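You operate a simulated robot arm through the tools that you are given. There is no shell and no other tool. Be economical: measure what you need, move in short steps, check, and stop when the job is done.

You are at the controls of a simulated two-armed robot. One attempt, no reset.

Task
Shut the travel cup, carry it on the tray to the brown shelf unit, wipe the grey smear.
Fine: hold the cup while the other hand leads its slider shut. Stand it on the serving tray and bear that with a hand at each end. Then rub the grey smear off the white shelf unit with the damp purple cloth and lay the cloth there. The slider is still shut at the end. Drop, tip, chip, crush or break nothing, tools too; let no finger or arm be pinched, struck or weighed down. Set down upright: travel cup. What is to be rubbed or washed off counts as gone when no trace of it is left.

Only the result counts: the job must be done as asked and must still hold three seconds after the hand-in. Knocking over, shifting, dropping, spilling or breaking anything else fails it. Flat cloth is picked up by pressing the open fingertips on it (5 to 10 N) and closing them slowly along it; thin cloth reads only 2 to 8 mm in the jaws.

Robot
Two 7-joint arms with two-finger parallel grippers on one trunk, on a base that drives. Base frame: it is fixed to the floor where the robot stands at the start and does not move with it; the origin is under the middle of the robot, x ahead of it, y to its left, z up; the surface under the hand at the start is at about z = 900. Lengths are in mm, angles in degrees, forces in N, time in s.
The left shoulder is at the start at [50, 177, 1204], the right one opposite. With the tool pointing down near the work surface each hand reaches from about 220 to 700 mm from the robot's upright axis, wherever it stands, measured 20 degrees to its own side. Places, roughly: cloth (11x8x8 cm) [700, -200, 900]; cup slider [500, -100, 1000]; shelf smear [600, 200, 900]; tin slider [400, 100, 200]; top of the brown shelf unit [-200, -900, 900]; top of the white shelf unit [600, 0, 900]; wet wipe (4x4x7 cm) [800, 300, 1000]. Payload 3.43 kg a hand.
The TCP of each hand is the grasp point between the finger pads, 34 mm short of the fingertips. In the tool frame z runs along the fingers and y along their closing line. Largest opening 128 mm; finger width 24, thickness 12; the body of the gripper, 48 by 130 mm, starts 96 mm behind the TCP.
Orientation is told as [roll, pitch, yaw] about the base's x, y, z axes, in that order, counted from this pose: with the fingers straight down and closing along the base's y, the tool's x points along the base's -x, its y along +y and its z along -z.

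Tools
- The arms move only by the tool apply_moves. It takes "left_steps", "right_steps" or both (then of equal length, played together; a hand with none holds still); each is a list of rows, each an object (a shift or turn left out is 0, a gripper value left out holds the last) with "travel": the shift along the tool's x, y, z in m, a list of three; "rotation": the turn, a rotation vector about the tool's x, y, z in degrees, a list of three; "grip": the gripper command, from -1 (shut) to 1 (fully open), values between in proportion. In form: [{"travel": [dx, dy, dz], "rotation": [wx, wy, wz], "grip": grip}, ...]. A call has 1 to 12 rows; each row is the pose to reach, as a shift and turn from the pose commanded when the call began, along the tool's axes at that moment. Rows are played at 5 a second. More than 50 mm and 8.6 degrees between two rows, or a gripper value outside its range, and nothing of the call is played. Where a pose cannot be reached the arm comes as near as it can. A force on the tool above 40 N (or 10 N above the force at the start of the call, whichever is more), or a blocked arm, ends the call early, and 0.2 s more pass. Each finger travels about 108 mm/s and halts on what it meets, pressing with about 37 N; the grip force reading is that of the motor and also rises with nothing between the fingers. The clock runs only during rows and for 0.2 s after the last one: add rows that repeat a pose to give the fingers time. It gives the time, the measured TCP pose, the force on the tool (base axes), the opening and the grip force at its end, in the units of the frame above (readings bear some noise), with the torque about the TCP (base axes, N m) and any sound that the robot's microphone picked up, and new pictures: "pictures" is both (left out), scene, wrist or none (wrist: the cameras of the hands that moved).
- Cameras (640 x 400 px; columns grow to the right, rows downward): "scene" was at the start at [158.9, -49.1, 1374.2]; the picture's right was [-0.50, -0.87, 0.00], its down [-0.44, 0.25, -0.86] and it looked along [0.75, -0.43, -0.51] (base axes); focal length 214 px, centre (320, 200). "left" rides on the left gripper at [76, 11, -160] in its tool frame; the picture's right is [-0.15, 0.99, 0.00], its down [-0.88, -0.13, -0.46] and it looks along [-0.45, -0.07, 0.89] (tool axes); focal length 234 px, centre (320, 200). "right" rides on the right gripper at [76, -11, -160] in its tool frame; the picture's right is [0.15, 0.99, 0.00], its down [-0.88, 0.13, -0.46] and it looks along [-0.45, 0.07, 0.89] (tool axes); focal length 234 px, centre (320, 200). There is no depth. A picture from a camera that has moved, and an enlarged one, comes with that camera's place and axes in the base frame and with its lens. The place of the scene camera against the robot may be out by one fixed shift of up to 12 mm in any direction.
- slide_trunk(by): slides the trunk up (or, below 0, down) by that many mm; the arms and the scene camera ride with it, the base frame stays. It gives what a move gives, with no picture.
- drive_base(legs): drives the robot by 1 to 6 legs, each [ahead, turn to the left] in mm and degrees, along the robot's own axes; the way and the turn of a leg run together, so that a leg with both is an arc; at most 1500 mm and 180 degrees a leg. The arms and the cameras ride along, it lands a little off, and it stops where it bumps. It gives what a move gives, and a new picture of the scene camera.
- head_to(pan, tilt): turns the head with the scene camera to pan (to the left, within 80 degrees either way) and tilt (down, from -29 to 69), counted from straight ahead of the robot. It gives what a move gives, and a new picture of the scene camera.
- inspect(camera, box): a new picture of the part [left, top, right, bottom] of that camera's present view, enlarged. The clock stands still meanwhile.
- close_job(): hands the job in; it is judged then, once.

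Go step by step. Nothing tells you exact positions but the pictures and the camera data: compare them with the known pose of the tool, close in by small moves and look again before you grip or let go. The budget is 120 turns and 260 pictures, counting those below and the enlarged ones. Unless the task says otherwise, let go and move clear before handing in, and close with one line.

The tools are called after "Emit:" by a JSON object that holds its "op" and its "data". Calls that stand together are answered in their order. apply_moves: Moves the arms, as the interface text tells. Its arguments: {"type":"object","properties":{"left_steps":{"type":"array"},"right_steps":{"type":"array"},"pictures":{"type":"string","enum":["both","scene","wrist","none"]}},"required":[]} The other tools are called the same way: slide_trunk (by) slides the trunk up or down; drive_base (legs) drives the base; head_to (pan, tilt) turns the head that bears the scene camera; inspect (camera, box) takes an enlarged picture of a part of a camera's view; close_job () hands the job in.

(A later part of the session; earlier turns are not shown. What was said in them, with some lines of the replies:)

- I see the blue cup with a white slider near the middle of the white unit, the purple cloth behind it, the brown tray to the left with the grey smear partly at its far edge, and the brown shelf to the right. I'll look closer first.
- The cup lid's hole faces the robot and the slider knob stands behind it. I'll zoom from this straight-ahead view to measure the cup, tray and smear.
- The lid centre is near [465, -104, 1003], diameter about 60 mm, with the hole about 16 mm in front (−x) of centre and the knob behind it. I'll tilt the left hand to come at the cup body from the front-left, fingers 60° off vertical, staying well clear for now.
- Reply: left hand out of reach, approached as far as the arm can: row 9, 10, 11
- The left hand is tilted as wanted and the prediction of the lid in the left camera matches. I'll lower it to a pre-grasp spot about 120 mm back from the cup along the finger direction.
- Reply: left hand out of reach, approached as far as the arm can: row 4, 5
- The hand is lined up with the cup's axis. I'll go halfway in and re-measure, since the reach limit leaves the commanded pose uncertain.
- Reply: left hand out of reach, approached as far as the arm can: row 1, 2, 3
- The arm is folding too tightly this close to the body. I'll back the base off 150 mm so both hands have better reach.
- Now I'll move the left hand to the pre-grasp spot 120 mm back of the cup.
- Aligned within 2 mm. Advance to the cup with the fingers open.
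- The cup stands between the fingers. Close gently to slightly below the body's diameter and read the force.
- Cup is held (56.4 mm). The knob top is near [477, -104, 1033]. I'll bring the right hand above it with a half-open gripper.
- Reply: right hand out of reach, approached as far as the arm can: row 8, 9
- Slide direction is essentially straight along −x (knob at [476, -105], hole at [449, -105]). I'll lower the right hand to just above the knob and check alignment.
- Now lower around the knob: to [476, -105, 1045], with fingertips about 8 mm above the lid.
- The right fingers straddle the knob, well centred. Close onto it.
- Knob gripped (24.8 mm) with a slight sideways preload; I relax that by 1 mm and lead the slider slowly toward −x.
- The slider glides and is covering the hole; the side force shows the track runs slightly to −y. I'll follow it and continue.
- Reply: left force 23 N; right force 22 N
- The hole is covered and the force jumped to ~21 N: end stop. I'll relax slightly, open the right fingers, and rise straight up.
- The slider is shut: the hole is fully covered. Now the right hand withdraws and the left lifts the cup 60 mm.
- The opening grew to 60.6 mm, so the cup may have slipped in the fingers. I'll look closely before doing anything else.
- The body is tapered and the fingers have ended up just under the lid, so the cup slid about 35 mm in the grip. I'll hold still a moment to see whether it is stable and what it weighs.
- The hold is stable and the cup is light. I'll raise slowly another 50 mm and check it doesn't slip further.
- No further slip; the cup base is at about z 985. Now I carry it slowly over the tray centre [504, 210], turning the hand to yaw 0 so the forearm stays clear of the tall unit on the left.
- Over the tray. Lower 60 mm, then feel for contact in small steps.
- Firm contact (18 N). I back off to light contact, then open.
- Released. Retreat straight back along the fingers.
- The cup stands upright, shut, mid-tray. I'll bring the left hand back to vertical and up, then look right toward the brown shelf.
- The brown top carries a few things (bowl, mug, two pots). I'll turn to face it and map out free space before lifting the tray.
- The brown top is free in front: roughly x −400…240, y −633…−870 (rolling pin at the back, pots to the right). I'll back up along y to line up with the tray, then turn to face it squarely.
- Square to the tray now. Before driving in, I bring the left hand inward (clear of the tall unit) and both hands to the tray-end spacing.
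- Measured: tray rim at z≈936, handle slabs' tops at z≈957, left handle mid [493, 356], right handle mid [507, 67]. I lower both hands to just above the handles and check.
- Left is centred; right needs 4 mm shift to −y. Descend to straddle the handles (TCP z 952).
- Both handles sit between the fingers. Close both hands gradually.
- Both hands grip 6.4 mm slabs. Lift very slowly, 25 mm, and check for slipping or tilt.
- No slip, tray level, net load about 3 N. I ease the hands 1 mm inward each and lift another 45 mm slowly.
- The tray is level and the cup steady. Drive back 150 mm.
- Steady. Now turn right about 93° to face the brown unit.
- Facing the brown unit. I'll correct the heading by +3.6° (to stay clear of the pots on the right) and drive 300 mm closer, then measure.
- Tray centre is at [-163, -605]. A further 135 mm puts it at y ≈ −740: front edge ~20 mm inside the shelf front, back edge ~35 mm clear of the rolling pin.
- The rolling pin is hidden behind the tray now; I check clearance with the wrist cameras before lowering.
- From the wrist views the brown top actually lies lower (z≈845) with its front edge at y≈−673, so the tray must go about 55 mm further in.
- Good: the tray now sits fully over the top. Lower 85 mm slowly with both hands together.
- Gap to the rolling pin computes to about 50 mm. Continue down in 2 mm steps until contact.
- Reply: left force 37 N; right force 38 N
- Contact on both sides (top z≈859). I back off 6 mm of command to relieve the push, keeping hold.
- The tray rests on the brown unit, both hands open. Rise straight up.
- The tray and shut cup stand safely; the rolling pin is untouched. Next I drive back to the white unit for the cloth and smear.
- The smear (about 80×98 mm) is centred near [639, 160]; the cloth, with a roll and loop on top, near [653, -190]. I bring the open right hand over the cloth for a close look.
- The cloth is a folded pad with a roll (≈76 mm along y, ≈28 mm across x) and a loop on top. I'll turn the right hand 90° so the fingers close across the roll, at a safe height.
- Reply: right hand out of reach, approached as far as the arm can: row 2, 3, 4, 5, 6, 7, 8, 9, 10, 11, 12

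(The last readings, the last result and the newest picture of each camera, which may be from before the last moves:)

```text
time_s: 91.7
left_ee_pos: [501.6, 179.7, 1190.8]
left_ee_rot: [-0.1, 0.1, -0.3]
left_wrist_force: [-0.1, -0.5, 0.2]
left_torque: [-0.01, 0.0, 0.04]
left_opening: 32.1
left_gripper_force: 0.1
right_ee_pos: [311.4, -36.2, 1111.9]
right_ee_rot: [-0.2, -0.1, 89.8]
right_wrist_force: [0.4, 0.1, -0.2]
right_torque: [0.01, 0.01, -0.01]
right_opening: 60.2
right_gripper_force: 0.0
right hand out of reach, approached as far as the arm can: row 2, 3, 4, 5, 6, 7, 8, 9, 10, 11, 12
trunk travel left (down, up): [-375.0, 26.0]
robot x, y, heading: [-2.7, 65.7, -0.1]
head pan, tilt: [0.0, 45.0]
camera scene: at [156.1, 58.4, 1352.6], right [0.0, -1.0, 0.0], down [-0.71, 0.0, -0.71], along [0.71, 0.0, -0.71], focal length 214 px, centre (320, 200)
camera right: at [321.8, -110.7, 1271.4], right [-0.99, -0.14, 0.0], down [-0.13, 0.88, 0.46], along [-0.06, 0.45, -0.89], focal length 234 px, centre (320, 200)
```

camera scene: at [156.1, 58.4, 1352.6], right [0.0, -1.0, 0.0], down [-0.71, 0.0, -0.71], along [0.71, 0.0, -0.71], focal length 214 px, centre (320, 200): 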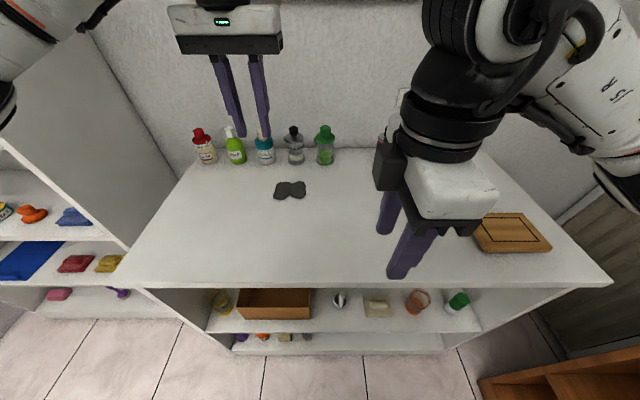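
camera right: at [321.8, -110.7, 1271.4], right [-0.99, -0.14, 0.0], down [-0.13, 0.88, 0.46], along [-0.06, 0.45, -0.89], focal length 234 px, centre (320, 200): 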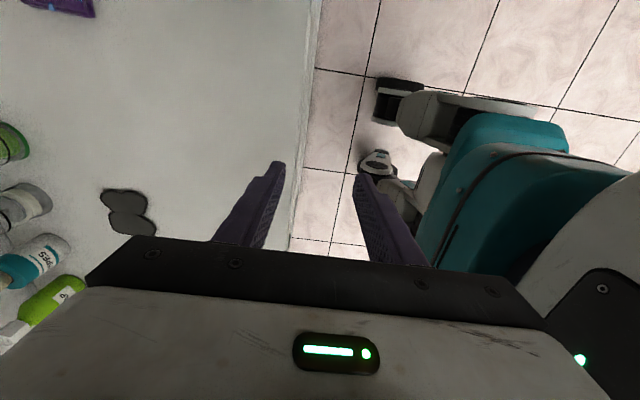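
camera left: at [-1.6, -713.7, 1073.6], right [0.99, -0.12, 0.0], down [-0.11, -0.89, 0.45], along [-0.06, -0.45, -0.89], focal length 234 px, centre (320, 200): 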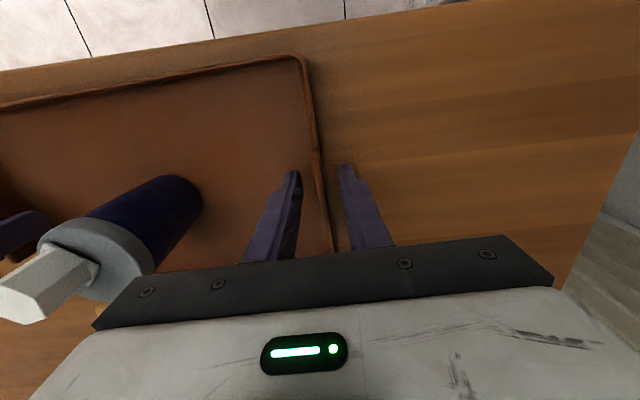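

Yaw +90 is out of reach and pulled the hand in; I'll turn back to yaw 0 and try the other way.

Emit:
{"op": "apply_moves", "data": {"right_steps": [{"travel": [0.014, -0.017, -0.003], "rotation": [0, 0, 8.2]}, {"travel": [0.028, -0.034, -0.007], "rotation": [0, 0, 16.4]}, {"travel": [0.042, -0.052, -0.01], "rotation": [0, 0, 24.6]}, {"travel": [0.056, -0.069, -0.014], "rotation": [0, 0, 32.8]}, {"travel": [0.07, -0.086, -0.017], "rotation": [0, 0, 41]}, {"travel": [0.084, -0.103, -0.021], "rotation": [0, 0, 49.2]}, {"travel": [0.098, -0.12, -0.024], "rotation": [0, 0, 57.4]}, {"travel": [0.112, -0.137, -0.028], "rotation": [0, 0, 65.6]}, {"travel": [0.126, -0.155, -0.031], "rotation": [0, 0, 73.8]}, {"travel": [0.14, -0.172, -0.035], "rotation": [0, 0, 82]}, {"travel": [0.154, -0.189, -0.038], "rotation": [0, 0, 90]}, {"travel": [0.154, -0.189, -0.038], "rotation": [0, 0, 90]}], "pictures": "none"}}

Emit:
{"op": "apply_moves", "data": {"right_steps": [{"travel": [0, 0, 0], "rotation": [0, 0, 8.2]}, {"travel": [0, 0, 0], "rotation": [0, 0, 16.4]}, {"travel": [0, 0, 0], "rotation": [0, 0, 24.6]}, {"travel": [0, 0, 0], "rotation": [0, 0, 32.8]}, {"travel": [0, 0, 0], "rotation": [0, 0, 41]}, {"travel": [0, 0, 0], "rotation": [0, 0, 49.2]}, {"travel": [0, 0, 0], "rotation": [0, 0, 57.4]}, {"travel": [0, 0, 0], "rotation": [0, 0, 65.6]}, {"travel": [0, 0, 0], "rotation": [0, 0, 73.8]}, {"travel": [0, 0, 0], "rotation": [0, 0, 82]}, {"travel": [0, 0, 0], "rotation": [0, 0, 90]}, {"travel": [0, 0, 0], "rotation": [0, 0, 90]}], "pictures": "scene"}}

```text
time_s: 94.3
left_ee_pos: [503.7, 179.3, 1190.8]
left_ee_rot: [-0.1, 0.1, -0.3]
left_wrist_force: [0.6, 0.2, 0.2]
left_torque: [0.01, -0.02, -0.01]
left_opening: 31.9
left_gripper_force: 0.1
right_ee_pos: [512.1, -171.0, 1148.2]
right_ee_rot: [0.0, -0.1, -0.3]
right_wrist_force: [0.7, 0.2, 0.6]
right_torque: [0.0, 0.02, 0.03]
right_opening: 60.5
right_gripper_force: 0.1
trunk travel left (down, up): [-375.0, 26.0]
robot x, y, heading: [-6.4, 61.4, -0.4]
head pan, tilt: [0.0, 45.0]
```

```text
time_s: 96.9
left_ee_pos: [503.0, 179.1, 1190.9]
left_ee_rot: [0.0, 0.1, -0.4]
left_wrist_force: [-0.2, -0.1, 0.1]
left_torque: [-0.04, -0.04, -0.02]
left_opening: 32.2
left_gripper_force: 0.0
right_ee_pos: [511.9, -171.0, 1147.5]
right_ee_rot: [0.2, 0.1, -90.3]
right_wrist_force: [0.4, -0.7, 0.5]
right_torque: [-0.01, 0.01, 0.01]
right_opening: 60.0
right_gripper_force: 0.2
trunk travel left (down, up): [-375.0, 26.0]
robot x, y, heading: [-3.5, 65.3, -0.0]
head pan, tilt: [0.0, 45.0]
camera scene: at [156.1, 58.5, 1352.6], right [0.0, -1.0, 0.0], down [-0.71, 0.0, -0.71], along [0.71, 0.0, -0.71], focal length 214 px, centre (320, 200)
```

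scene: 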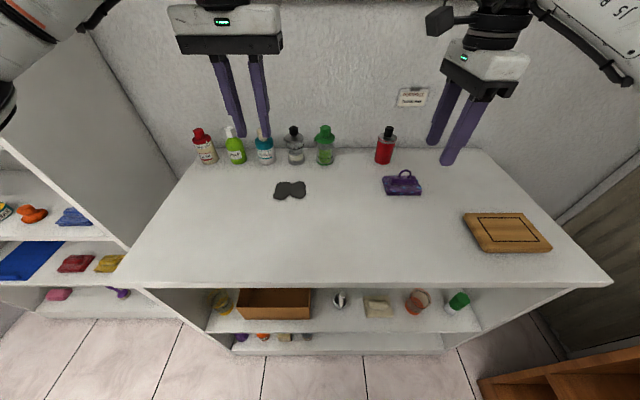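

Yaw −90 is reachable. Move over the cloth's roll at z≈1030.

Emit:
{"op": "apply_moves", "data": {"right_steps": [{"travel": [-0.005, 0.035, 0.02]}, {"travel": [-0.01, 0.07, 0.05]}, {"travel": [-0.015, 0.105, 0.08]}, {"travel": [-0.019, 0.139, 0.117]}, {"travel": [-0.019, 0.139, 0.117]}], "pictures": "wrist"}}

Emit:
{"op": "inspect", "data": {"camera": "right", "box": [240, 90, 400, 220]}}

Emit:
{"op": "inspect", "data": {"camera": "scene", "box": [350, 130, 450, 210]}}

```text
refused: row 4 steps farther than a row can; nothing moved
```

```text
3.08 times, centred on (320, 155) of right
camera zoom: at [500.4, -94.5, 1307.7], right [0.99, 0.14, 0.0], down [0.13, -0.88, 0.46], along [0.07, -0.45, -0.89], focal length 720 px, centre (320, 338)
```

zoom: 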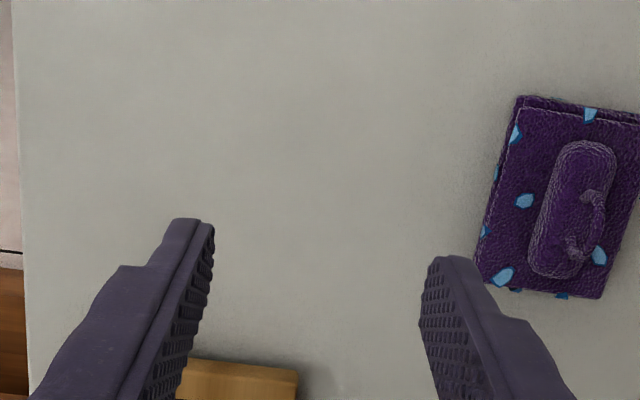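

```text
5.00 times, centred on (400, 170) of scene
camera zoom: at [156.1, 58.5, 1352.6], right [0.0, -1.0, 0.0], down [-0.71, 0.0, -0.71], along [0.71, 0.0, -0.71], focal length 1072 px, centre (-80, 350)
```

zoom: 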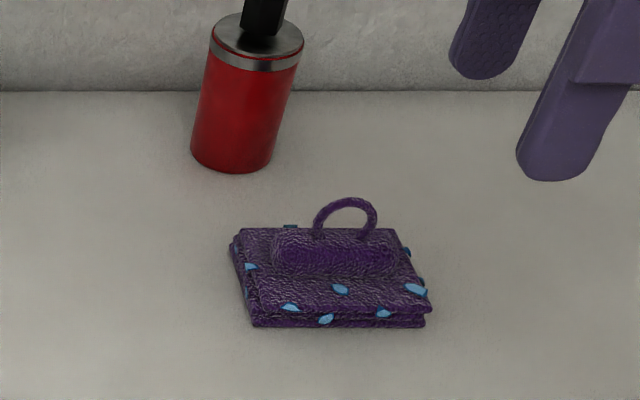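

Emit:
{"op": "apply_moves", "data": {"right_steps": [{"travel": [-0.004, 0.03, 0.02]}, {"travel": [-0.008, 0.06, 0.045]}, {"travel": [-0.012, 0.09, 0.07]}, {"travel": [-0.016, 0.12, 0.095]}, {"travel": [-0.019, 0.141, 0.117]}, {"travel": [-0.019, 0.141, 0.117]}], "pictures": "wrist"}}

Emit:
{"op": "inspect", "data": {"camera": "right", "box": [240, 90, 400, 220]}}

Emit:
{"op": "inspect", "data": {"camera": "scene", "box": [350, 130, 450, 210]}}

```text
time_s: 98.3
left_ee_pos: [502.0, 178.6, 1190.9]
left_ee_rot: [-0.2, 0.1, -0.4]
left_wrist_force: [-0.4, 0.9, 0.2]
left_torque: [0.0, -0.03, 0.0]
left_opening: 32.0
left_gripper_force: 0.1
right_ee_pos: [650.9, -192.7, 1028.6]
right_ee_rot: [0.1, 0.0, -90.1]
right_wrist_force: [0.6, 0.0, -1.0]
right_torque: [0.02, 0.0, 0.01]
right_opening: 60.3
right_gripper_force: 0.0
trunk travel left (down, up): [-375.0, 26.0]
robot x, y, heading: [-7.6, 62.6, 0.2]
head pan, tilt: [0.0, 45.0]
camera right: at [639.6, -114.8, 1189.3], right [0.99, 0.15, 0.0], down [0.13, -0.88, 0.46], along [0.07, -0.45, -0.89], focal length 234 px, centre (320, 200)
```

right: 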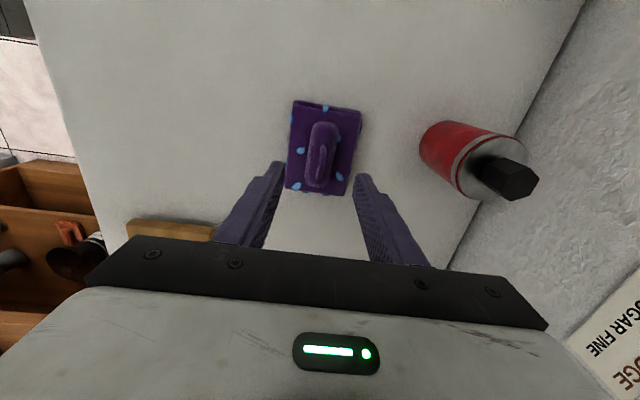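

```text
3.08 times, centred on (320, 155) of right
camera zoom: at [639.6, -114.8, 1189.3], right [0.99, 0.15, 0.0], down [0.13, -0.88, 0.46], along [0.07, -0.45, -0.89], focal length 720 px, centre (320, 338)
```

zoom: 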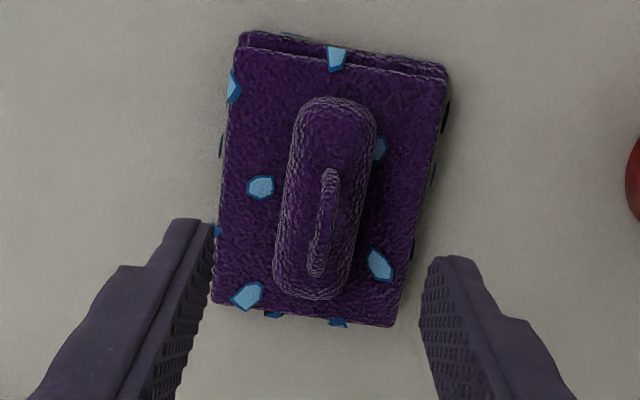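

```text
5.00 times, centred on (400, 170) of scene
camera zoom: at [155.9, 58.0, 1352.6], right [0.0, -1.0, 0.0], down [-0.71, 0.0, -0.71], along [0.71, 0.0, -0.71], focal length 1072 px, centre (-80, 350)
```

zoom: 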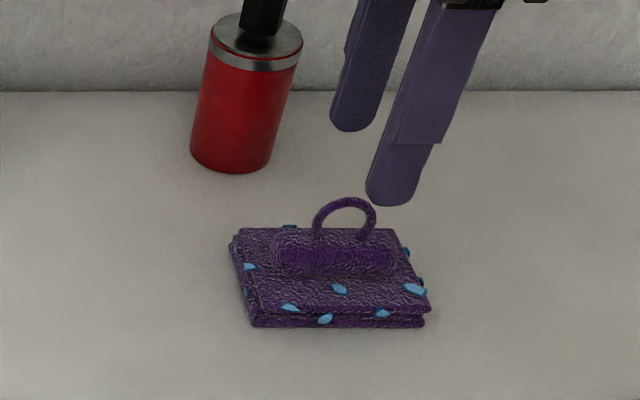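

The roll is centred 3 mm further in x. Lower until the tips are just above the pad.

Emit:
{"op": "apply_moves", "data": {"right_steps": [{"travel": [0.003, 0.003, 0.02]}, {"travel": [0.003, 0.003, 0.04]}, {"travel": [0.003, 0.003, 0.055]}, {"travel": [0.003, 0.003, 0.062]}, {"travel": [0.003, 0.003, 0.062]}], "pictures": "none"}}

Emit:
{"op": "inspect", "data": {"camera": "right", "box": [240, 90, 400, 220]}}

Emit:
{"op": "inspect", "data": {"camera": "scene", "box": [350, 130, 450, 210]}}

```text
time_s: 99.5
left_ee_pos: [504.3, 179.6, 1189.6]
left_ee_rot: [-0.2, 0.1, -0.4]
left_wrist_force: [0.3, 0.8, 0.1]
left_torque: [-0.01, 0.01, 0.02]
left_opening: 31.9
left_gripper_force: 0.1
right_ee_pos: [653.4, -188.3, 967.1]
right_ee_rot: [0.1, 0.0, -90.3]
right_wrist_force: [0.0, 0.4, 0.1]
right_torque: [-0.03, 0.04, -0.01]
right_opening: 60.3
right_gripper_force: 0.0
right hand out of reach, approached as far as the arm can: row 1
trunk travel left (down, up): [-375.0, 26.0]
robot x, y, heading: [-8.1, 65.4, -0.1]
head pan, tilt: [0.0, 45.0]
```

```text
3.08 times, centred on (320, 155) of right
camera zoom: at [643.2, -111.9, 1128.2], right [0.99, 0.14, 0.0], down [0.13, -0.88, 0.46], along [0.07, -0.45, -0.89], focal length 720 px, centre (320, 338)
```

zoom: 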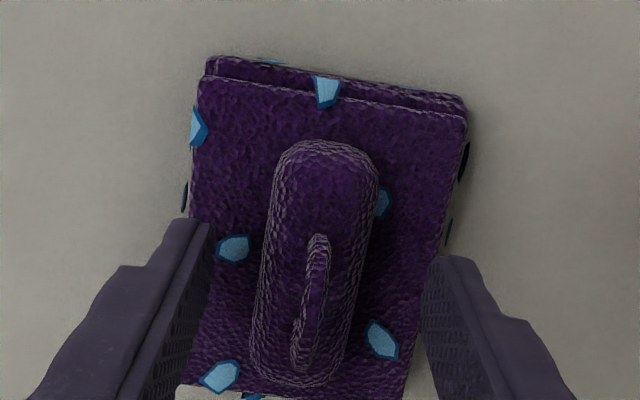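

```text
5.00 times, centred on (400, 170) of scene
camera zoom: at [156.1, 58.6, 1352.6], right [0.0, -1.0, 0.0], down [-0.71, 0.0, -0.71], along [0.71, 0.0, -0.71], focal length 1072 px, centre (-80, 350)
```

zoom: 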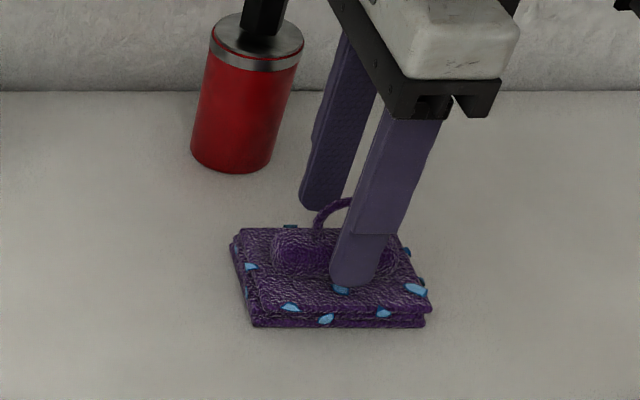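

Emit:
{"op": "apply_moves", "data": {"right_steps": [{"travel": [0, 0, 0.003]}, {"travel": [0, 0, 0.006]}, {"travel": [0, 0, 0.008]}, {"travel": [0, 0, 0.008]}], "pictures": "none"}}

Emit:
{"op": "inspect", "data": {"camera": "scene", "box": [350, 130, 450, 210]}}

```text
time_s: 100.5
left_ee_pos: [503.6, 180.7, 1190.7]
left_ee_rot: [-0.1, 0.2, -0.5]
left_wrist_force: [-0.1, 0.7, 0.0]
left_torque: [0.04, 0.01, 0.0]
left_opening: 31.9
left_gripper_force: 0.1
right_ee_pos: [655.8, -189.4, 960.4]
right_ee_rot: [0.1, 0.0, -90.2]
right_wrist_force: [-0.2, 0.2, 0.6]
right_torque: [0.0, -0.02, 0.01]
right_opening: 60.2
right_gripper_force: 0.0
trunk travel left (down, up): [-375.0, 26.0]
robot x, y, heading: [-6.6, 65.1, -0.0]
head pan, tilt: [0.0, 45.0]
```

```text
5.00 times, centred on (400, 170) of scene
camera zoom: at [156.1, 58.6, 1352.6], right [0.0, -1.0, 0.0], down [-0.71, 0.0, -0.71], along [0.71, 0.0, -0.71], focal length 1072 px, centre (-80, 350)
```

zoom: 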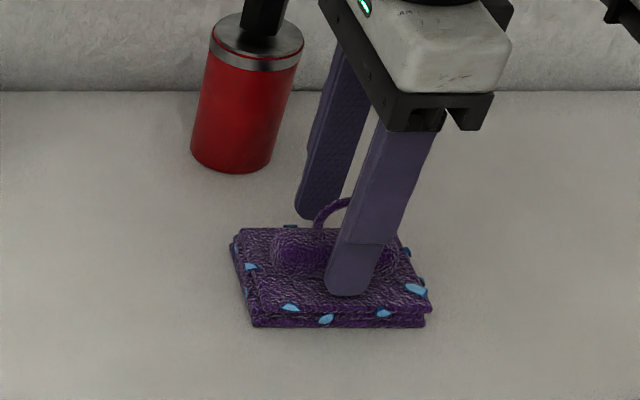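

Emit:
{"op": "apply_moves", "data": {"right_steps": [{"travel": [0, 0, 0.002]}, {"travel": [0, 0, 0.004]}, {"travel": [0, 0, 0.004], "grip": -0.4}, {"travel": [0, 0, 0.004], "grip": -0.6}, {"travel": [0, 0, 0.004], "grip": -0.8}, {"travel": [0, 0, 0.004], "grip": -1}, {"travel": [0, 0, 0.004], "grip": -1}], "pictures": "none"}}

Emit:
{"op": "inspect", "data": {"camera": "scene", "box": [350, 130, 450, 210]}}

Emit:
{"op": "inspect", "data": {"camera": "right", "box": [240, 90, 400, 220]}}

```text
time_s: 102.1
left_ee_pos: [504.2, 179.7, 1191.1]
left_ee_rot: [-0.1, 0.1, -0.4]
left_wrist_force: [0.2, -0.1, -0.4]
left_torque: [0.04, 0.02, -0.03]
left_opening: 32.1
left_gripper_force: 0.0
right_ee_pos: [655.3, -189.0, 957.4]
right_ee_rot: [0.2, 0.1, -90.2]
right_wrist_force: [0.2, 0.2, 0.3]
right_torque: [-0.03, 0.03, -0.02]
right_opening: 28.8
right_gripper_force: 36.9
trunk travel left (down, up): [-375.0, 26.0]
robot x, y, heading: [-5.7, 65.2, -0.0]
head pan, tilt: [0.0, 45.0]
```

```text
5.00 times, centred on (400, 170) of scene
camera zoom: at [156.0, 58.6, 1352.6], right [0.0, -1.0, 0.0], down [-0.71, 0.0, -0.71], along [0.71, 0.0, -0.71], focal length 1072 px, centre (-80, 350)
```

zoom: 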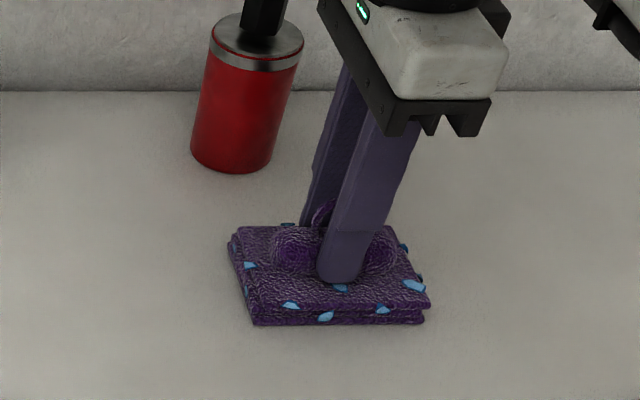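

```text
3.08 times, centred on (320, 155) of right
camera zoom: at [643.4, -111.3, 1117.3], right [0.99, 0.14, 0.0], down [0.13, -0.88, 0.46], along [0.07, -0.45, -0.89], focal length 720 px, centre (320, 338)
```

zoom: 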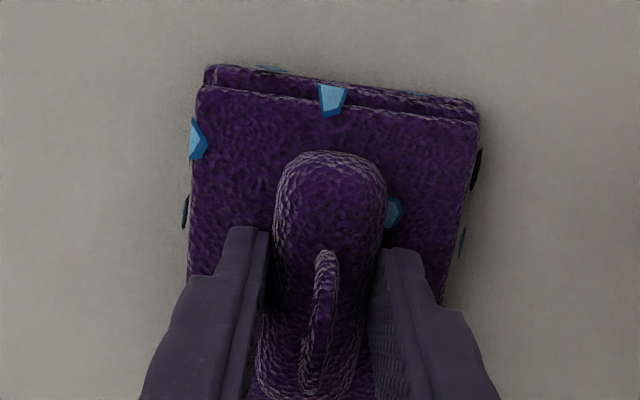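

The roll is gripped (28.8 mm). Lift slowly and, at the same time, retract the left hand out of the way.

Emit:
{"op": "apply_moves", "data": {"right_steps": [{"travel": [0, 0, -0.003]}, {"travel": [0, 0, -0.008]}, {"travel": [0, 0, -0.014]}, {"travel": [0, 0, -0.02]}, {"travel": [0, 0, -0.028]}, {"travel": [0, 0, -0.036]}, {"travel": [0, 0, -0.044]}, {"travel": [0, 0, -0.05]}, {"travel": [0, 0, -0.05]}], "left_steps": [{"travel": [0.02, 0.01, 0]}, {"travel": [0.04, 0.02, 0]}, {"travel": [0.06, 0.03, 0]}, {"travel": [0.08, 0.05, 0]}, {"travel": [0.1, 0.07, 0]}, {"travel": [0.13, 0.09, 0]}, {"travel": [0.16, 0.11, 0]}, {"travel": [0.18, 0.13, 0]}, {"travel": [0.18, 0.13, 0]}], "pictures": "scene"}}

Emit:
{"op": "inspect", "data": {"camera": "right", "box": [240, 90, 400, 220]}}

```text
time_s: 104.1
left_ee_pos: [322.4, 310.5, 1191.1]
left_ee_rot: [-0.1, 0.3, -0.4]
left_wrist_force: [-0.2, 0.2, 0.0]
left_torque: [0.0, 0.01, 0.0]
left_opening: 31.7
left_gripper_force: 0.1
right_ee_pos: [653.0, -189.4, 1006.7]
right_ee_rot: [0.1, 0.1, -90.1]
right_wrist_force: [-0.1, 0.5, -1.5]
right_torque: [-0.01, 0.05, 0.0]
right_opening: 29.3
right_gripper_force: 37.1
right hand out of reach, approached as far as the arm can: row 7
trunk travel left (down, up): [-375.0, 26.0]
robot x, y, heading: [-5.7, 63.0, 0.0]
head pan, tilt: [0.0, 45.0]
camera scene: at [156.5, 58.0, 1352.5], right [0.0, -1.0, 0.0], down [-0.71, 0.0, -0.71], along [0.71, 0.0, -0.71], focal length 214 px, centre (320, 200)
```

scene: 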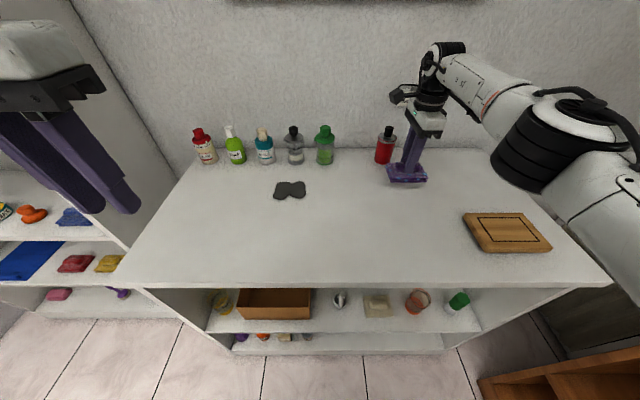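

```text
3.08 times, centred on (320, 155) of right
camera zoom: at [642.4, -112.2, 1167.0], right [0.99, 0.14, 0.0], down [0.13, -0.88, 0.45], along [0.07, -0.45, -0.89], focal length 720 px, centre (320, 338)
```

zoom: 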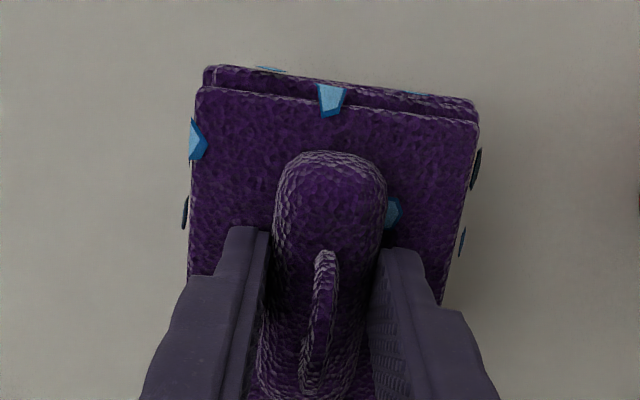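

The cloth is held firmly. I pull it in 60 mm (clear of bottles) and then turn the base left ~31° to bring it over the smear.

Emit:
{"op": "apply_moves", "data": {"right_steps": [{"travel": [0, -0.015, 0]}, {"travel": [0, -0.03, 0]}, {"travel": [0, -0.045, 0]}, {"travel": [0, -0.06, 0]}, {"travel": [0, -0.06, 0]}], "pictures": "none"}}

Emit:
{"op": "drive_base", "data": {"legs": [[0, 31]]}}

Emit:
{"op": "inspect", "data": {"camera": "right", "box": [0, 0, 640, 400]}}

```text
time_s: 105.3
left_ee_pos: [322.9, 312.8, 1190.0]
left_ee_rot: [-0.1, 0.3, -0.5]
left_wrist_force: [-0.6, 0.0, 0.0]
left_torque: [0.0, 0.01, -0.03]
left_opening: 32.0
left_gripper_force: 0.0
right_ee_pos: [596.2, -187.5, 1005.6]
right_ee_rot: [0.1, 0.2, -90.1]
right_wrist_force: [0.4, 0.5, -1.4]
right_torque: [-0.01, 0.0, -0.01]
right_opening: 28.9
right_gripper_force: 37.2
trunk travel left (down, up): [-375.0, 26.0]
robot x, y, heading: [-7.3, 63.5, -0.2]
head pan, tilt: [0.0, 45.0]
```

```text
time_s: 107.2
left_ee_pos: [145.8, 448.3, 1190.0]
left_ee_rot: [0.0, 0.2, 31.1]
left_wrist_force: [-0.3, 1.0, 0.0]
left_torque: [-0.02, -0.03, 0.0]
left_opening: 32.1
left_gripper_force: 0.0
right_ee_pos: [638.9, 163.2, 1006.0]
right_ee_rot: [0.2, 0.1, -58.6]
right_wrist_force: [-0.4, -0.7, -0.8]
right_torque: [-0.01, 0.02, 0.04]
right_opening: 29.1
right_gripper_force: 36.5
trunk travel left (down, up): [-375.0, 26.0]
robot x, y, heading: [-3.4, 58.1, 31.3]
head pan, tilt: [0.0, 45.0]
camera scene: at [133.8, 138.0, 1352.6], right [0.52, -0.85, 0.0], down [-0.6, -0.37, -0.71], along [0.6, 0.37, -0.71], focal length 214 px, centre (320, 200)
```

scene: 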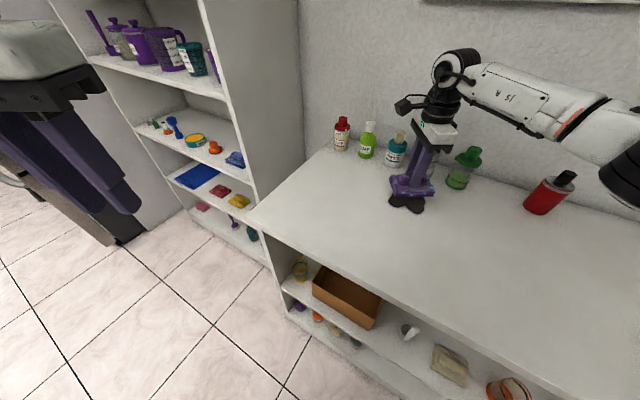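

```text
1.00 times, centred on (320, 200) of right (not enlarged: the box is as wide or as high as the picture)
camera zoom: at [589.0, 224.3, 1166.0], right [0.77, 0.64, 0.0], down [0.57, -0.68, 0.46], along [0.29, -0.35, -0.89], focal length 234 px, centre (320, 200)
```

zoom: 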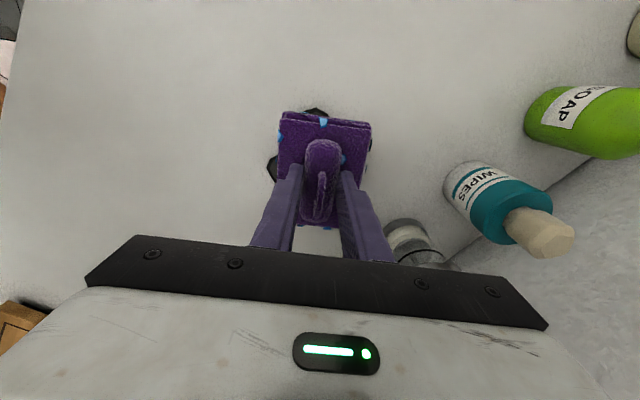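

The cloth hangs right over the smear. Lower to the surface and press lightly.

Emit:
{"op": "apply_moves", "data": {"right_steps": [{"travel": [0, 0, 0.012]}, {"travel": [0, 0, 0.024]}, {"travel": [0, 0, 0.036]}, {"travel": [0, 0, 0.044]}, {"travel": [0, 0, 0.047]}, {"travel": [0, 0, 0.049]}, {"travel": [0, 0, 0.051]}, {"travel": [0, 0, 0.051]}], "pictures": "none"}}

```text
time_s: 109.0
left_ee_pos: [144.7, 447.5, 1190.8]
left_ee_rot: [-0.1, 0.1, 31.1]
left_wrist_force: [0.9, -0.1, -0.4]
left_torque: [0.02, 0.03, -0.01]
left_opening: 32.1
left_gripper_force: 0.0
right_ee_pos: [639.3, 163.9, 957.5]
right_ee_rot: [0.3, 0.1, -58.7]
right_wrist_force: [2.4, -1.1, 13.4]
right_torque: [-0.38, 0.17, 0.07]
right_opening: 29.0
right_gripper_force: 37.1
trunk travel left (down, up): [-375.0, 26.0]
robot x, y, heading: [-7.5, 64.3, 31.4]
head pan, tilt: [0.0, 45.0]
```

13 N contact. Rub back and forth over the whole smear area.

Emit:
{"op": "apply_moves", "data": {"right_steps": [{"travel": [0.02, 0, 0]}, {"travel": [0.04, 0, 0]}, {"travel": [0.02, 0, 0]}, {"travel": [0, 0, 0]}, {"travel": [-0.02, 0, 0]}, {"travel": [-0.04, 0, 0]}, {"travel": [-0.04, 0.02, 0]}, {"travel": [-0.02, 0.02, 0]}, {"travel": [0, 0.02, 0]}, {"travel": [0.02, 0.02, 0]}, {"travel": [0.04, 0.02, 0]}, {"travel": [0.04, 0, 0]}], "pictures": "none"}}

Emit:
{"op": "apply_moves", "data": {"right_steps": [{"travel": [0, -0.02, 0]}, {"travel": [-0.02, -0.025, 0]}, {"travel": [-0.04, -0.025, 0]}, {"travel": [-0.06, -0.025, 0]}, {"travel": [-0.08, -0.02, 0]}, {"travel": [-0.06, -0.01, 0]}, {"travel": [-0.04, 0, 0]}, {"travel": [-0.02, 0, 0]}, {"travel": [-0.02, 0.02, 0]}, {"travel": [-0.04, 0.02, 0]}, {"travel": [-0.06, 0.02, 0]}, {"travel": [-0.04, 0, 0]}], "pictures": "scene"}}

Emit:
{"op": "inspect", "data": {"camera": "right", "box": [160, 60, 480, 260]}}

```text
time_s: 111.6
left_ee_pos: [143.5, 446.6, 1192.0]
left_ee_rot: [-0.1, 0.1, 31.2]
left_wrist_force: [-0.9, -0.1, 0.7]
left_torque: [0.02, -0.02, 0.0]
left_opening: 31.9
left_gripper_force: 0.0
right_ee_pos: [615.7, 200.6, 957.7]
right_ee_rot: [0.4, 0.3, -58.4]
right_wrist_force: [4.0, 5.0, 16.9]
right_torque: [-0.3, -0.75, 0.27]
right_opening: 28.8
right_gripper_force: 36.7
trunk travel left (down, up): [-375.0, 26.0]
robot x, y, heading: [-5.2, 62.8, 31.4]
head pan, tilt: [0.0, 45.0]
```

```text
time_s: 114.2
left_ee_pos: [143.8, 446.5, 1191.2]
left_ee_rot: [-0.1, 0.1, 31.2]
left_wrist_force: [-0.2, -0.5, 0.9]
left_torque: [0.01, -0.02, -0.01]
left_opening: 32.0
left_gripper_force: 0.1
right_ee_pos: [639.7, 160.8, 958.1]
right_ee_rot: [0.4, -0.2, -58.9]
right_wrist_force: [8.7, -3.0, 20.0]
right_torque: [0.4, -0.21, -0.19]
right_opening: 29.0
right_gripper_force: 37.0
trunk travel left (down, up): [-375.0, 26.0]
robot x, y, heading: [-4.8, 62.5, 31.3]
head pan, tilt: [0.0, 45.0]
camera scene: at [132.5, 136.7, 1352.9], right [0.52, -0.85, 0.0], down [-0.6, -0.37, -0.71], along [0.61, 0.37, -0.71], focal length 214 px, centre (320, 200)
```

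scene: 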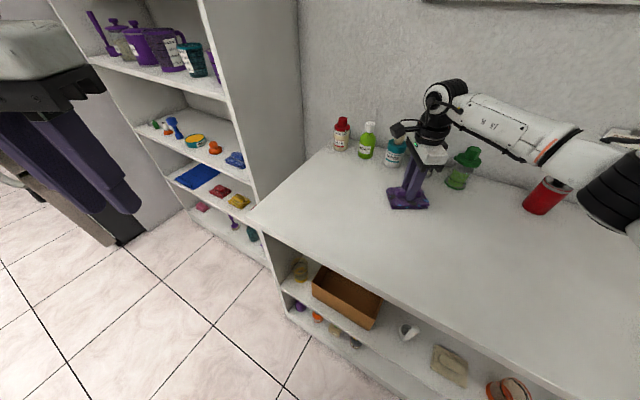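

```text
2.00 times, centred on (320, 160) of right
camera zoom: at [589.8, 221.7, 1116.8], right [0.77, 0.64, 0.01], down [0.56, -0.69, 0.46], along [0.3, -0.35, -0.89], focal length 468 px, centre (320, 280)
```

zoom: 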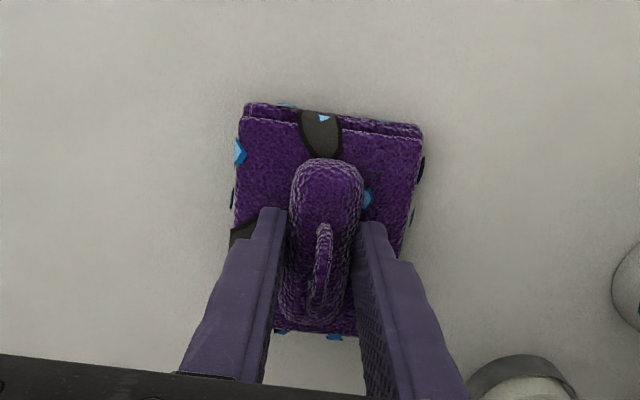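

Most of the smear looks gone, but dark patches show at the cloth. I lift and look underneath.

Emit:
{"op": "apply_moves", "data": {"right_steps": [{"travel": [0, 0, -0.03]}, {"travel": [0, 0, -0.06]}, {"travel": [0.04, 0, -0.08]}, {"travel": [0.08, 0, -0.1]}, {"travel": [0.12, 0, -0.1]}, {"travel": [0.12, 0, -0.1]}], "pictures": "wrist"}}

Emit:
{"op": "inspect", "data": {"camera": "scene", "box": [350, 130, 490, 250]}}

Emit:
{"op": "inspect", "data": {"camera": "right", "box": [160, 0, 480, 240]}}

```text
time_s: 115.6
left_ee_pos: [145.6, 446.9, 1190.3]
left_ee_rot: [-0.2, 0.3, 31.1]
left_wrist_force: [-0.1, -1.2, 0.4]
left_torque: [-0.01, 0.01, -0.02]
left_opening: 32.1
left_gripper_force: 0.0
right_ee_pos: [578.1, 265.4, 1057.8]
right_ee_rot: [0.1, 0.1, -58.7]
right_wrist_force: [0.5, -1.3, 0.0]
right_torque: [0.0, -0.01, 0.02]
right_opening: 28.9
right_gripper_force: 36.9
trunk travel left (down, up): [-375.0, 26.0]
robot x, y, heading: [-5.3, 61.5, 31.4]
head pan, tilt: [0.0, 45.0]
camera right: at [529.3, 325.9, 1217.4], right [0.77, 0.64, 0.0], down [0.57, -0.69, 0.45], along [0.29, -0.35, -0.89], focal length 234 px, centre (320, 200)
```

right: 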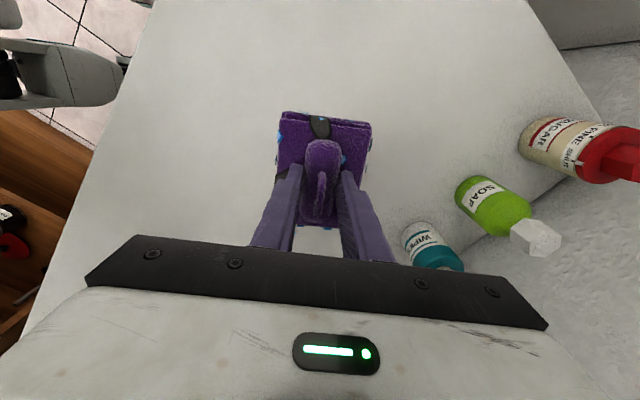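

```text
3.33 times, centred on (420, 190) of scene
camera zoom: at [134.3, 137.1, 1352.6], right [0.52, -0.85, 0.0], down [-0.6, -0.37, -0.71], along [0.6, 0.37, -0.71], focal length 715 px, centre (-13, 233)
```

zoom: 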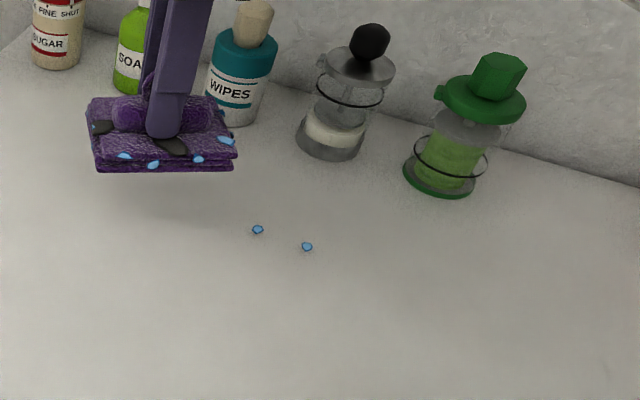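

```text
1.67 times, centred on (320, 120) of right
camera zoom: at [529.3, 325.9, 1217.4], right [0.77, 0.64, 0.0], down [0.57, -0.69, 0.45], along [0.29, -0.35, -0.89], focal length 390 px, centre (320, 333)
```

zoom: 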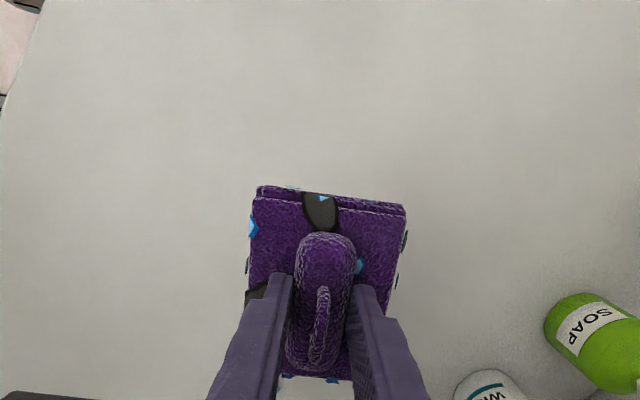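

The smear is off the surface (the cloth took it up), but two small blue specks lie there. Zoom to see what they are.

Emit:
{"op": "inspect", "data": {"camera": "scene", "box": [415, 180, 455, 210]}}

Emit:
{"op": "inspect", "data": {"camera": "right", "box": [270, 95, 370, 175]}}

Emit:
{"op": "inspect", "data": {"camera": "scene", "box": [370, 150, 430, 190]}}

```text
13.33 times, centred on (435, 195) of scene
camera zoom: at [134.3, 137.1, 1352.6], right [0.52, -0.85, 0.0], down [-0.6, -0.37, -0.71], along [0.6, 0.37, -0.71], focal length 2860 px, centre (-1213, 267)
```

zoom: 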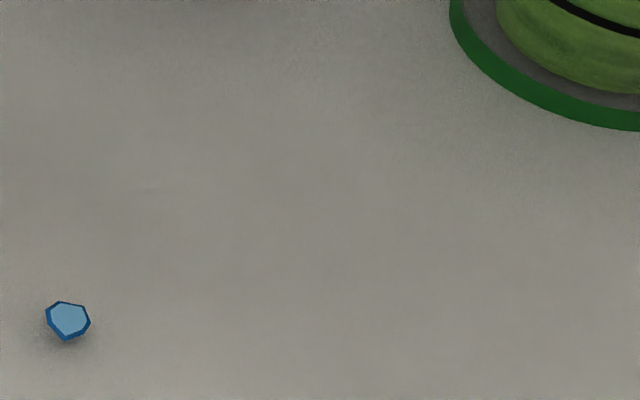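

```text
5.00 times, centred on (320, 135) of right
camera zoom: at [529.3, 325.9, 1217.4], right [0.77, 0.64, 0.0], down [0.57, -0.69, 0.45], along [0.29, -0.35, -0.89], focal length 1171 px, centre (320, 525)
```

zoom: 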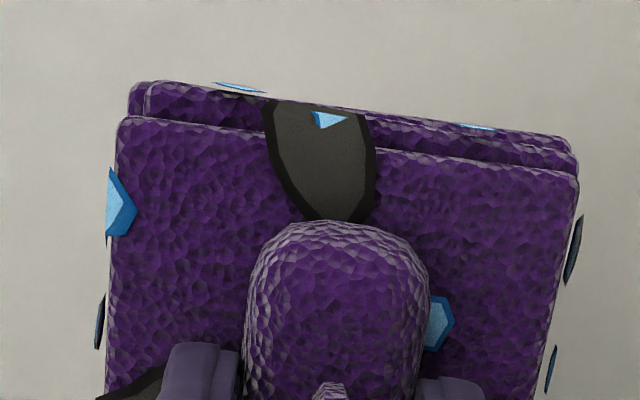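

```text
10.00 times, centred on (400, 170) of scene
camera zoom: at [134.3, 137.1, 1352.6], right [0.52, -0.85, 0.0], down [-0.6, -0.37, -0.71], along [0.6, 0.37, -0.71], focal length 2145 px, centre (-480, 500)
```

zoom: 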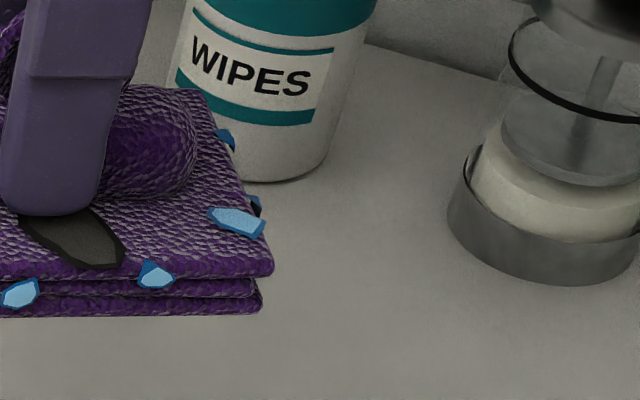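

The specks are water drops left by the damp cloth. I'll wipe once more over that area and finish the stroke off to the side, then check again.

Emit:
{"op": "apply_moves", "data": {"right_steps": [{"travel": [-0.04, 0, 0]}, {"travel": [-0.08, 0, 0.01]}, {"travel": [-0.12, 0, 0.04]}, {"travel": [-0.16, 0, 0.07]}, {"travel": [-0.18, 0, 0.09]}, {"travel": [-0.18, 0, 0.097]}, {"travel": [-0.18, 0, 0.1005]}, {"travel": [-0.16, 0, 0.1005]}, {"travel": [-0.14, 0, 0.1005]}, {"travel": [-0.12, 0, 0.1005]}, {"travel": [-0.1, 0, 0.1005]}, {"travel": [-0.08, 0, 0.1005]}], "pictures": "none"}}

Emit:
{"op": "apply_moves", "data": {"right_steps": [{"travel": [-0.02, 0.01, 0]}, {"travel": [-0.04, 0.015, 0]}, {"travel": [-0.06, 0.015, 0]}, {"travel": [-0.09, 0.015, 0]}, {"travel": [-0.09, -0.015, 0]}, {"travel": [-0.06, -0.02, 0]}, {"travel": [-0.03, -0.02, 0]}, {"travel": [0, -0.01, 0]}, {"travel": [0.02, -0.005, 0]}, {"travel": [0.04, 0, 0]}, {"travel": [0.06, 0, 0]}, {"travel": [0.08, 0, 0]}], "pictures": "none"}}

Emit:
{"op": "inspect", "data": {"camera": "scene", "box": [350, 130, 490, 250]}}

```text
time_s: 118.2
left_ee_pos: [143.1, 446.2, 1190.6]
left_ee_rot: [-0.1, 0.0, 31.2]
left_wrist_force: [0.6, 0.1, 0.6]
left_torque: [0.0, -0.02, 0.0]
left_opening: 32.1
left_gripper_force: 0.1
right_ee_pos: [618.7, 196.7, 957.8]
right_ee_rot: [0.2, 0.1, -58.7]
right_wrist_force: [4.3, -6.7, 22.1]
right_torque: [-0.72, -0.43, 0.04]
right_opening: 29.0
right_gripper_force: 37.3
trunk travel left (down, up): [-375.0, 26.0]
robot x, y, heading: [-5.4, 62.2, 31.4]
head pan, tilt: [0.0, 45.0]
```

```text
time_s: 120.8
left_ee_pos: [144.0, 445.6, 1189.8]
left_ee_rot: [-0.2, 0.1, 31.2]
left_wrist_force: [-0.6, -0.4, 0.9]
left_torque: [0.03, -0.04, -0.02]
left_opening: 31.9
left_gripper_force: 0.0
right_ee_pos: [573.4, 266.9, 955.6]
right_ee_rot: [0.0, 0.1, -58.7]
right_wrist_force: [1.2, -3.8, 13.6]
right_torque: [-0.12, 0.01, 0.07]
right_opening: 29.0
right_gripper_force: 36.8
trunk travel left (down, up): [-375.0, 26.0]
robot x, y, heading: [-7.9, 64.5, 31.4]
head pan, tilt: [0.0, 45.0]
```

```text
3.33 times, centred on (420, 190) of scene
camera zoom: at [132.6, 136.9, 1352.7], right [0.52, -0.85, 0.0], down [-0.6, -0.37, -0.71], along [0.6, 0.37, -0.71], focal length 715 px, centre (-13, 233)
```

zoom: 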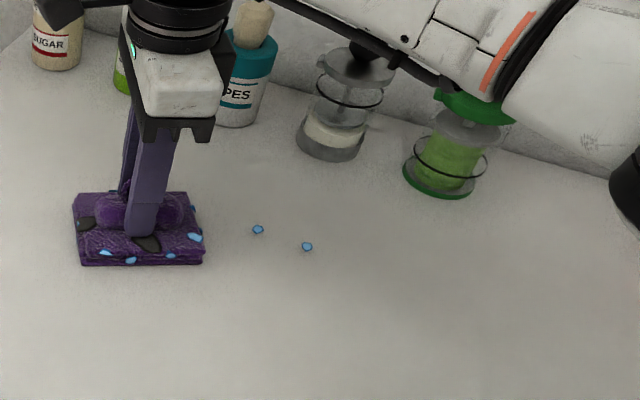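

The smear itself is gone; the drops are just fixed damp marks from the cloth. I'll lay the cloth down here on the white unit: ease the press, open, and rise.

Emit:
{"op": "apply_moves", "data": {"right_steps": [{"travel": [0, 0, -0.002]}, {"travel": [0, 0, -0.003]}, {"travel": [0, 0, -0.003], "grip": -0.4}, {"travel": [0, 0, -0.003], "grip": -0.1}, {"travel": [0, 0, -0.003], "grip": 0.0}, {"travel": [0, 0, -0.02]}, {"travel": [0, 0, -0.06]}, {"travel": [0, 0, -0.1]}, {"travel": [0, 0, -0.14]}, {"travel": [0, 0, -0.18]}, {"travel": [0, 0, -0.18]}], "pictures": "wrist"}}

Emit:
{"op": "inspect", "data": {"camera": "scene", "box": [350, 130, 490, 250]}}

```text
time_s: 123.2
left_ee_pos: [146.4, 447.7, 1190.8]
left_ee_rot: [0.0, 0.3, 31.0]
left_wrist_force: [0.1, -0.4, 0.2]
left_torque: [0.06, -0.03, -0.01]
left_opening: 31.9
left_gripper_force: 0.1
right_ee_pos: [574.9, 265.8, 1133.5]
right_ee_rot: [0.0, 0.2, -58.6]
right_wrist_force: [-0.2, -0.3, -0.6]
right_torque: [0.04, 0.03, 0.02]
right_opening: 64.1
right_gripper_force: 0.0
trunk travel left (down, up): [-375.0, 26.0]
robot x, y, heading: [-8.1, 65.9, 31.4]
head pan, tilt: [0.0, 45.0]
camera right: at [526.7, 326.0, 1294.7], right [0.77, 0.64, 0.0], down [0.57, -0.68, 0.45], along [0.29, -0.35, -0.89], focal length 234 px, centre (320, 200)
```

right: 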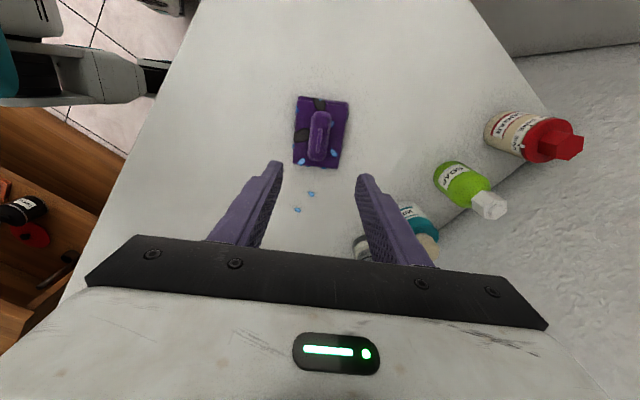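

```text
3.33 times, centred on (420, 190) of scene
camera zoom: at [134.3, 137.6, 1352.5], right [0.52, -0.85, 0.0], down [-0.6, -0.37, -0.71], along [0.6, 0.37, -0.71], focal length 715 px, centre (-13, 233)
```

zoom: 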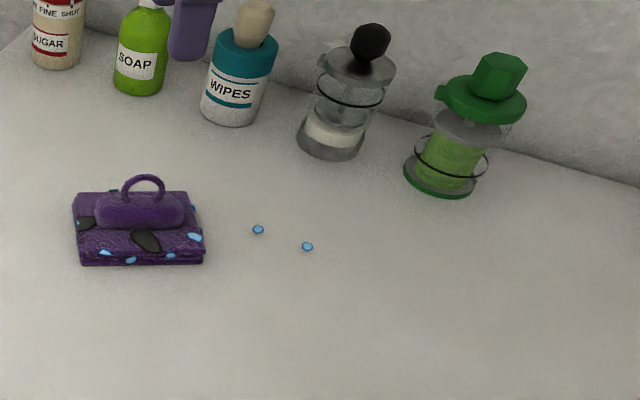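

The surface where the smear was is clean, apart from two small drops of water from the damp cloth. The cloth lies on the white unit, the shut cup stands upright on the tray on the brown unit, and both hands are clear, so I hand in.

Emit:
{"op": "close_job", "data": {}}

```text
The job is handed in.
```

The job is done and handed in: the cup's slider is shut, the cup stands upright on the tray on the brown shelf unit, the grey smear is wiped off the white unit, and the cloth lies there. The damp cloth left two small water drops where the smear was, which a second wipe did not remove. I last saw the cup just after setting the tray down and did not look again before handing in.
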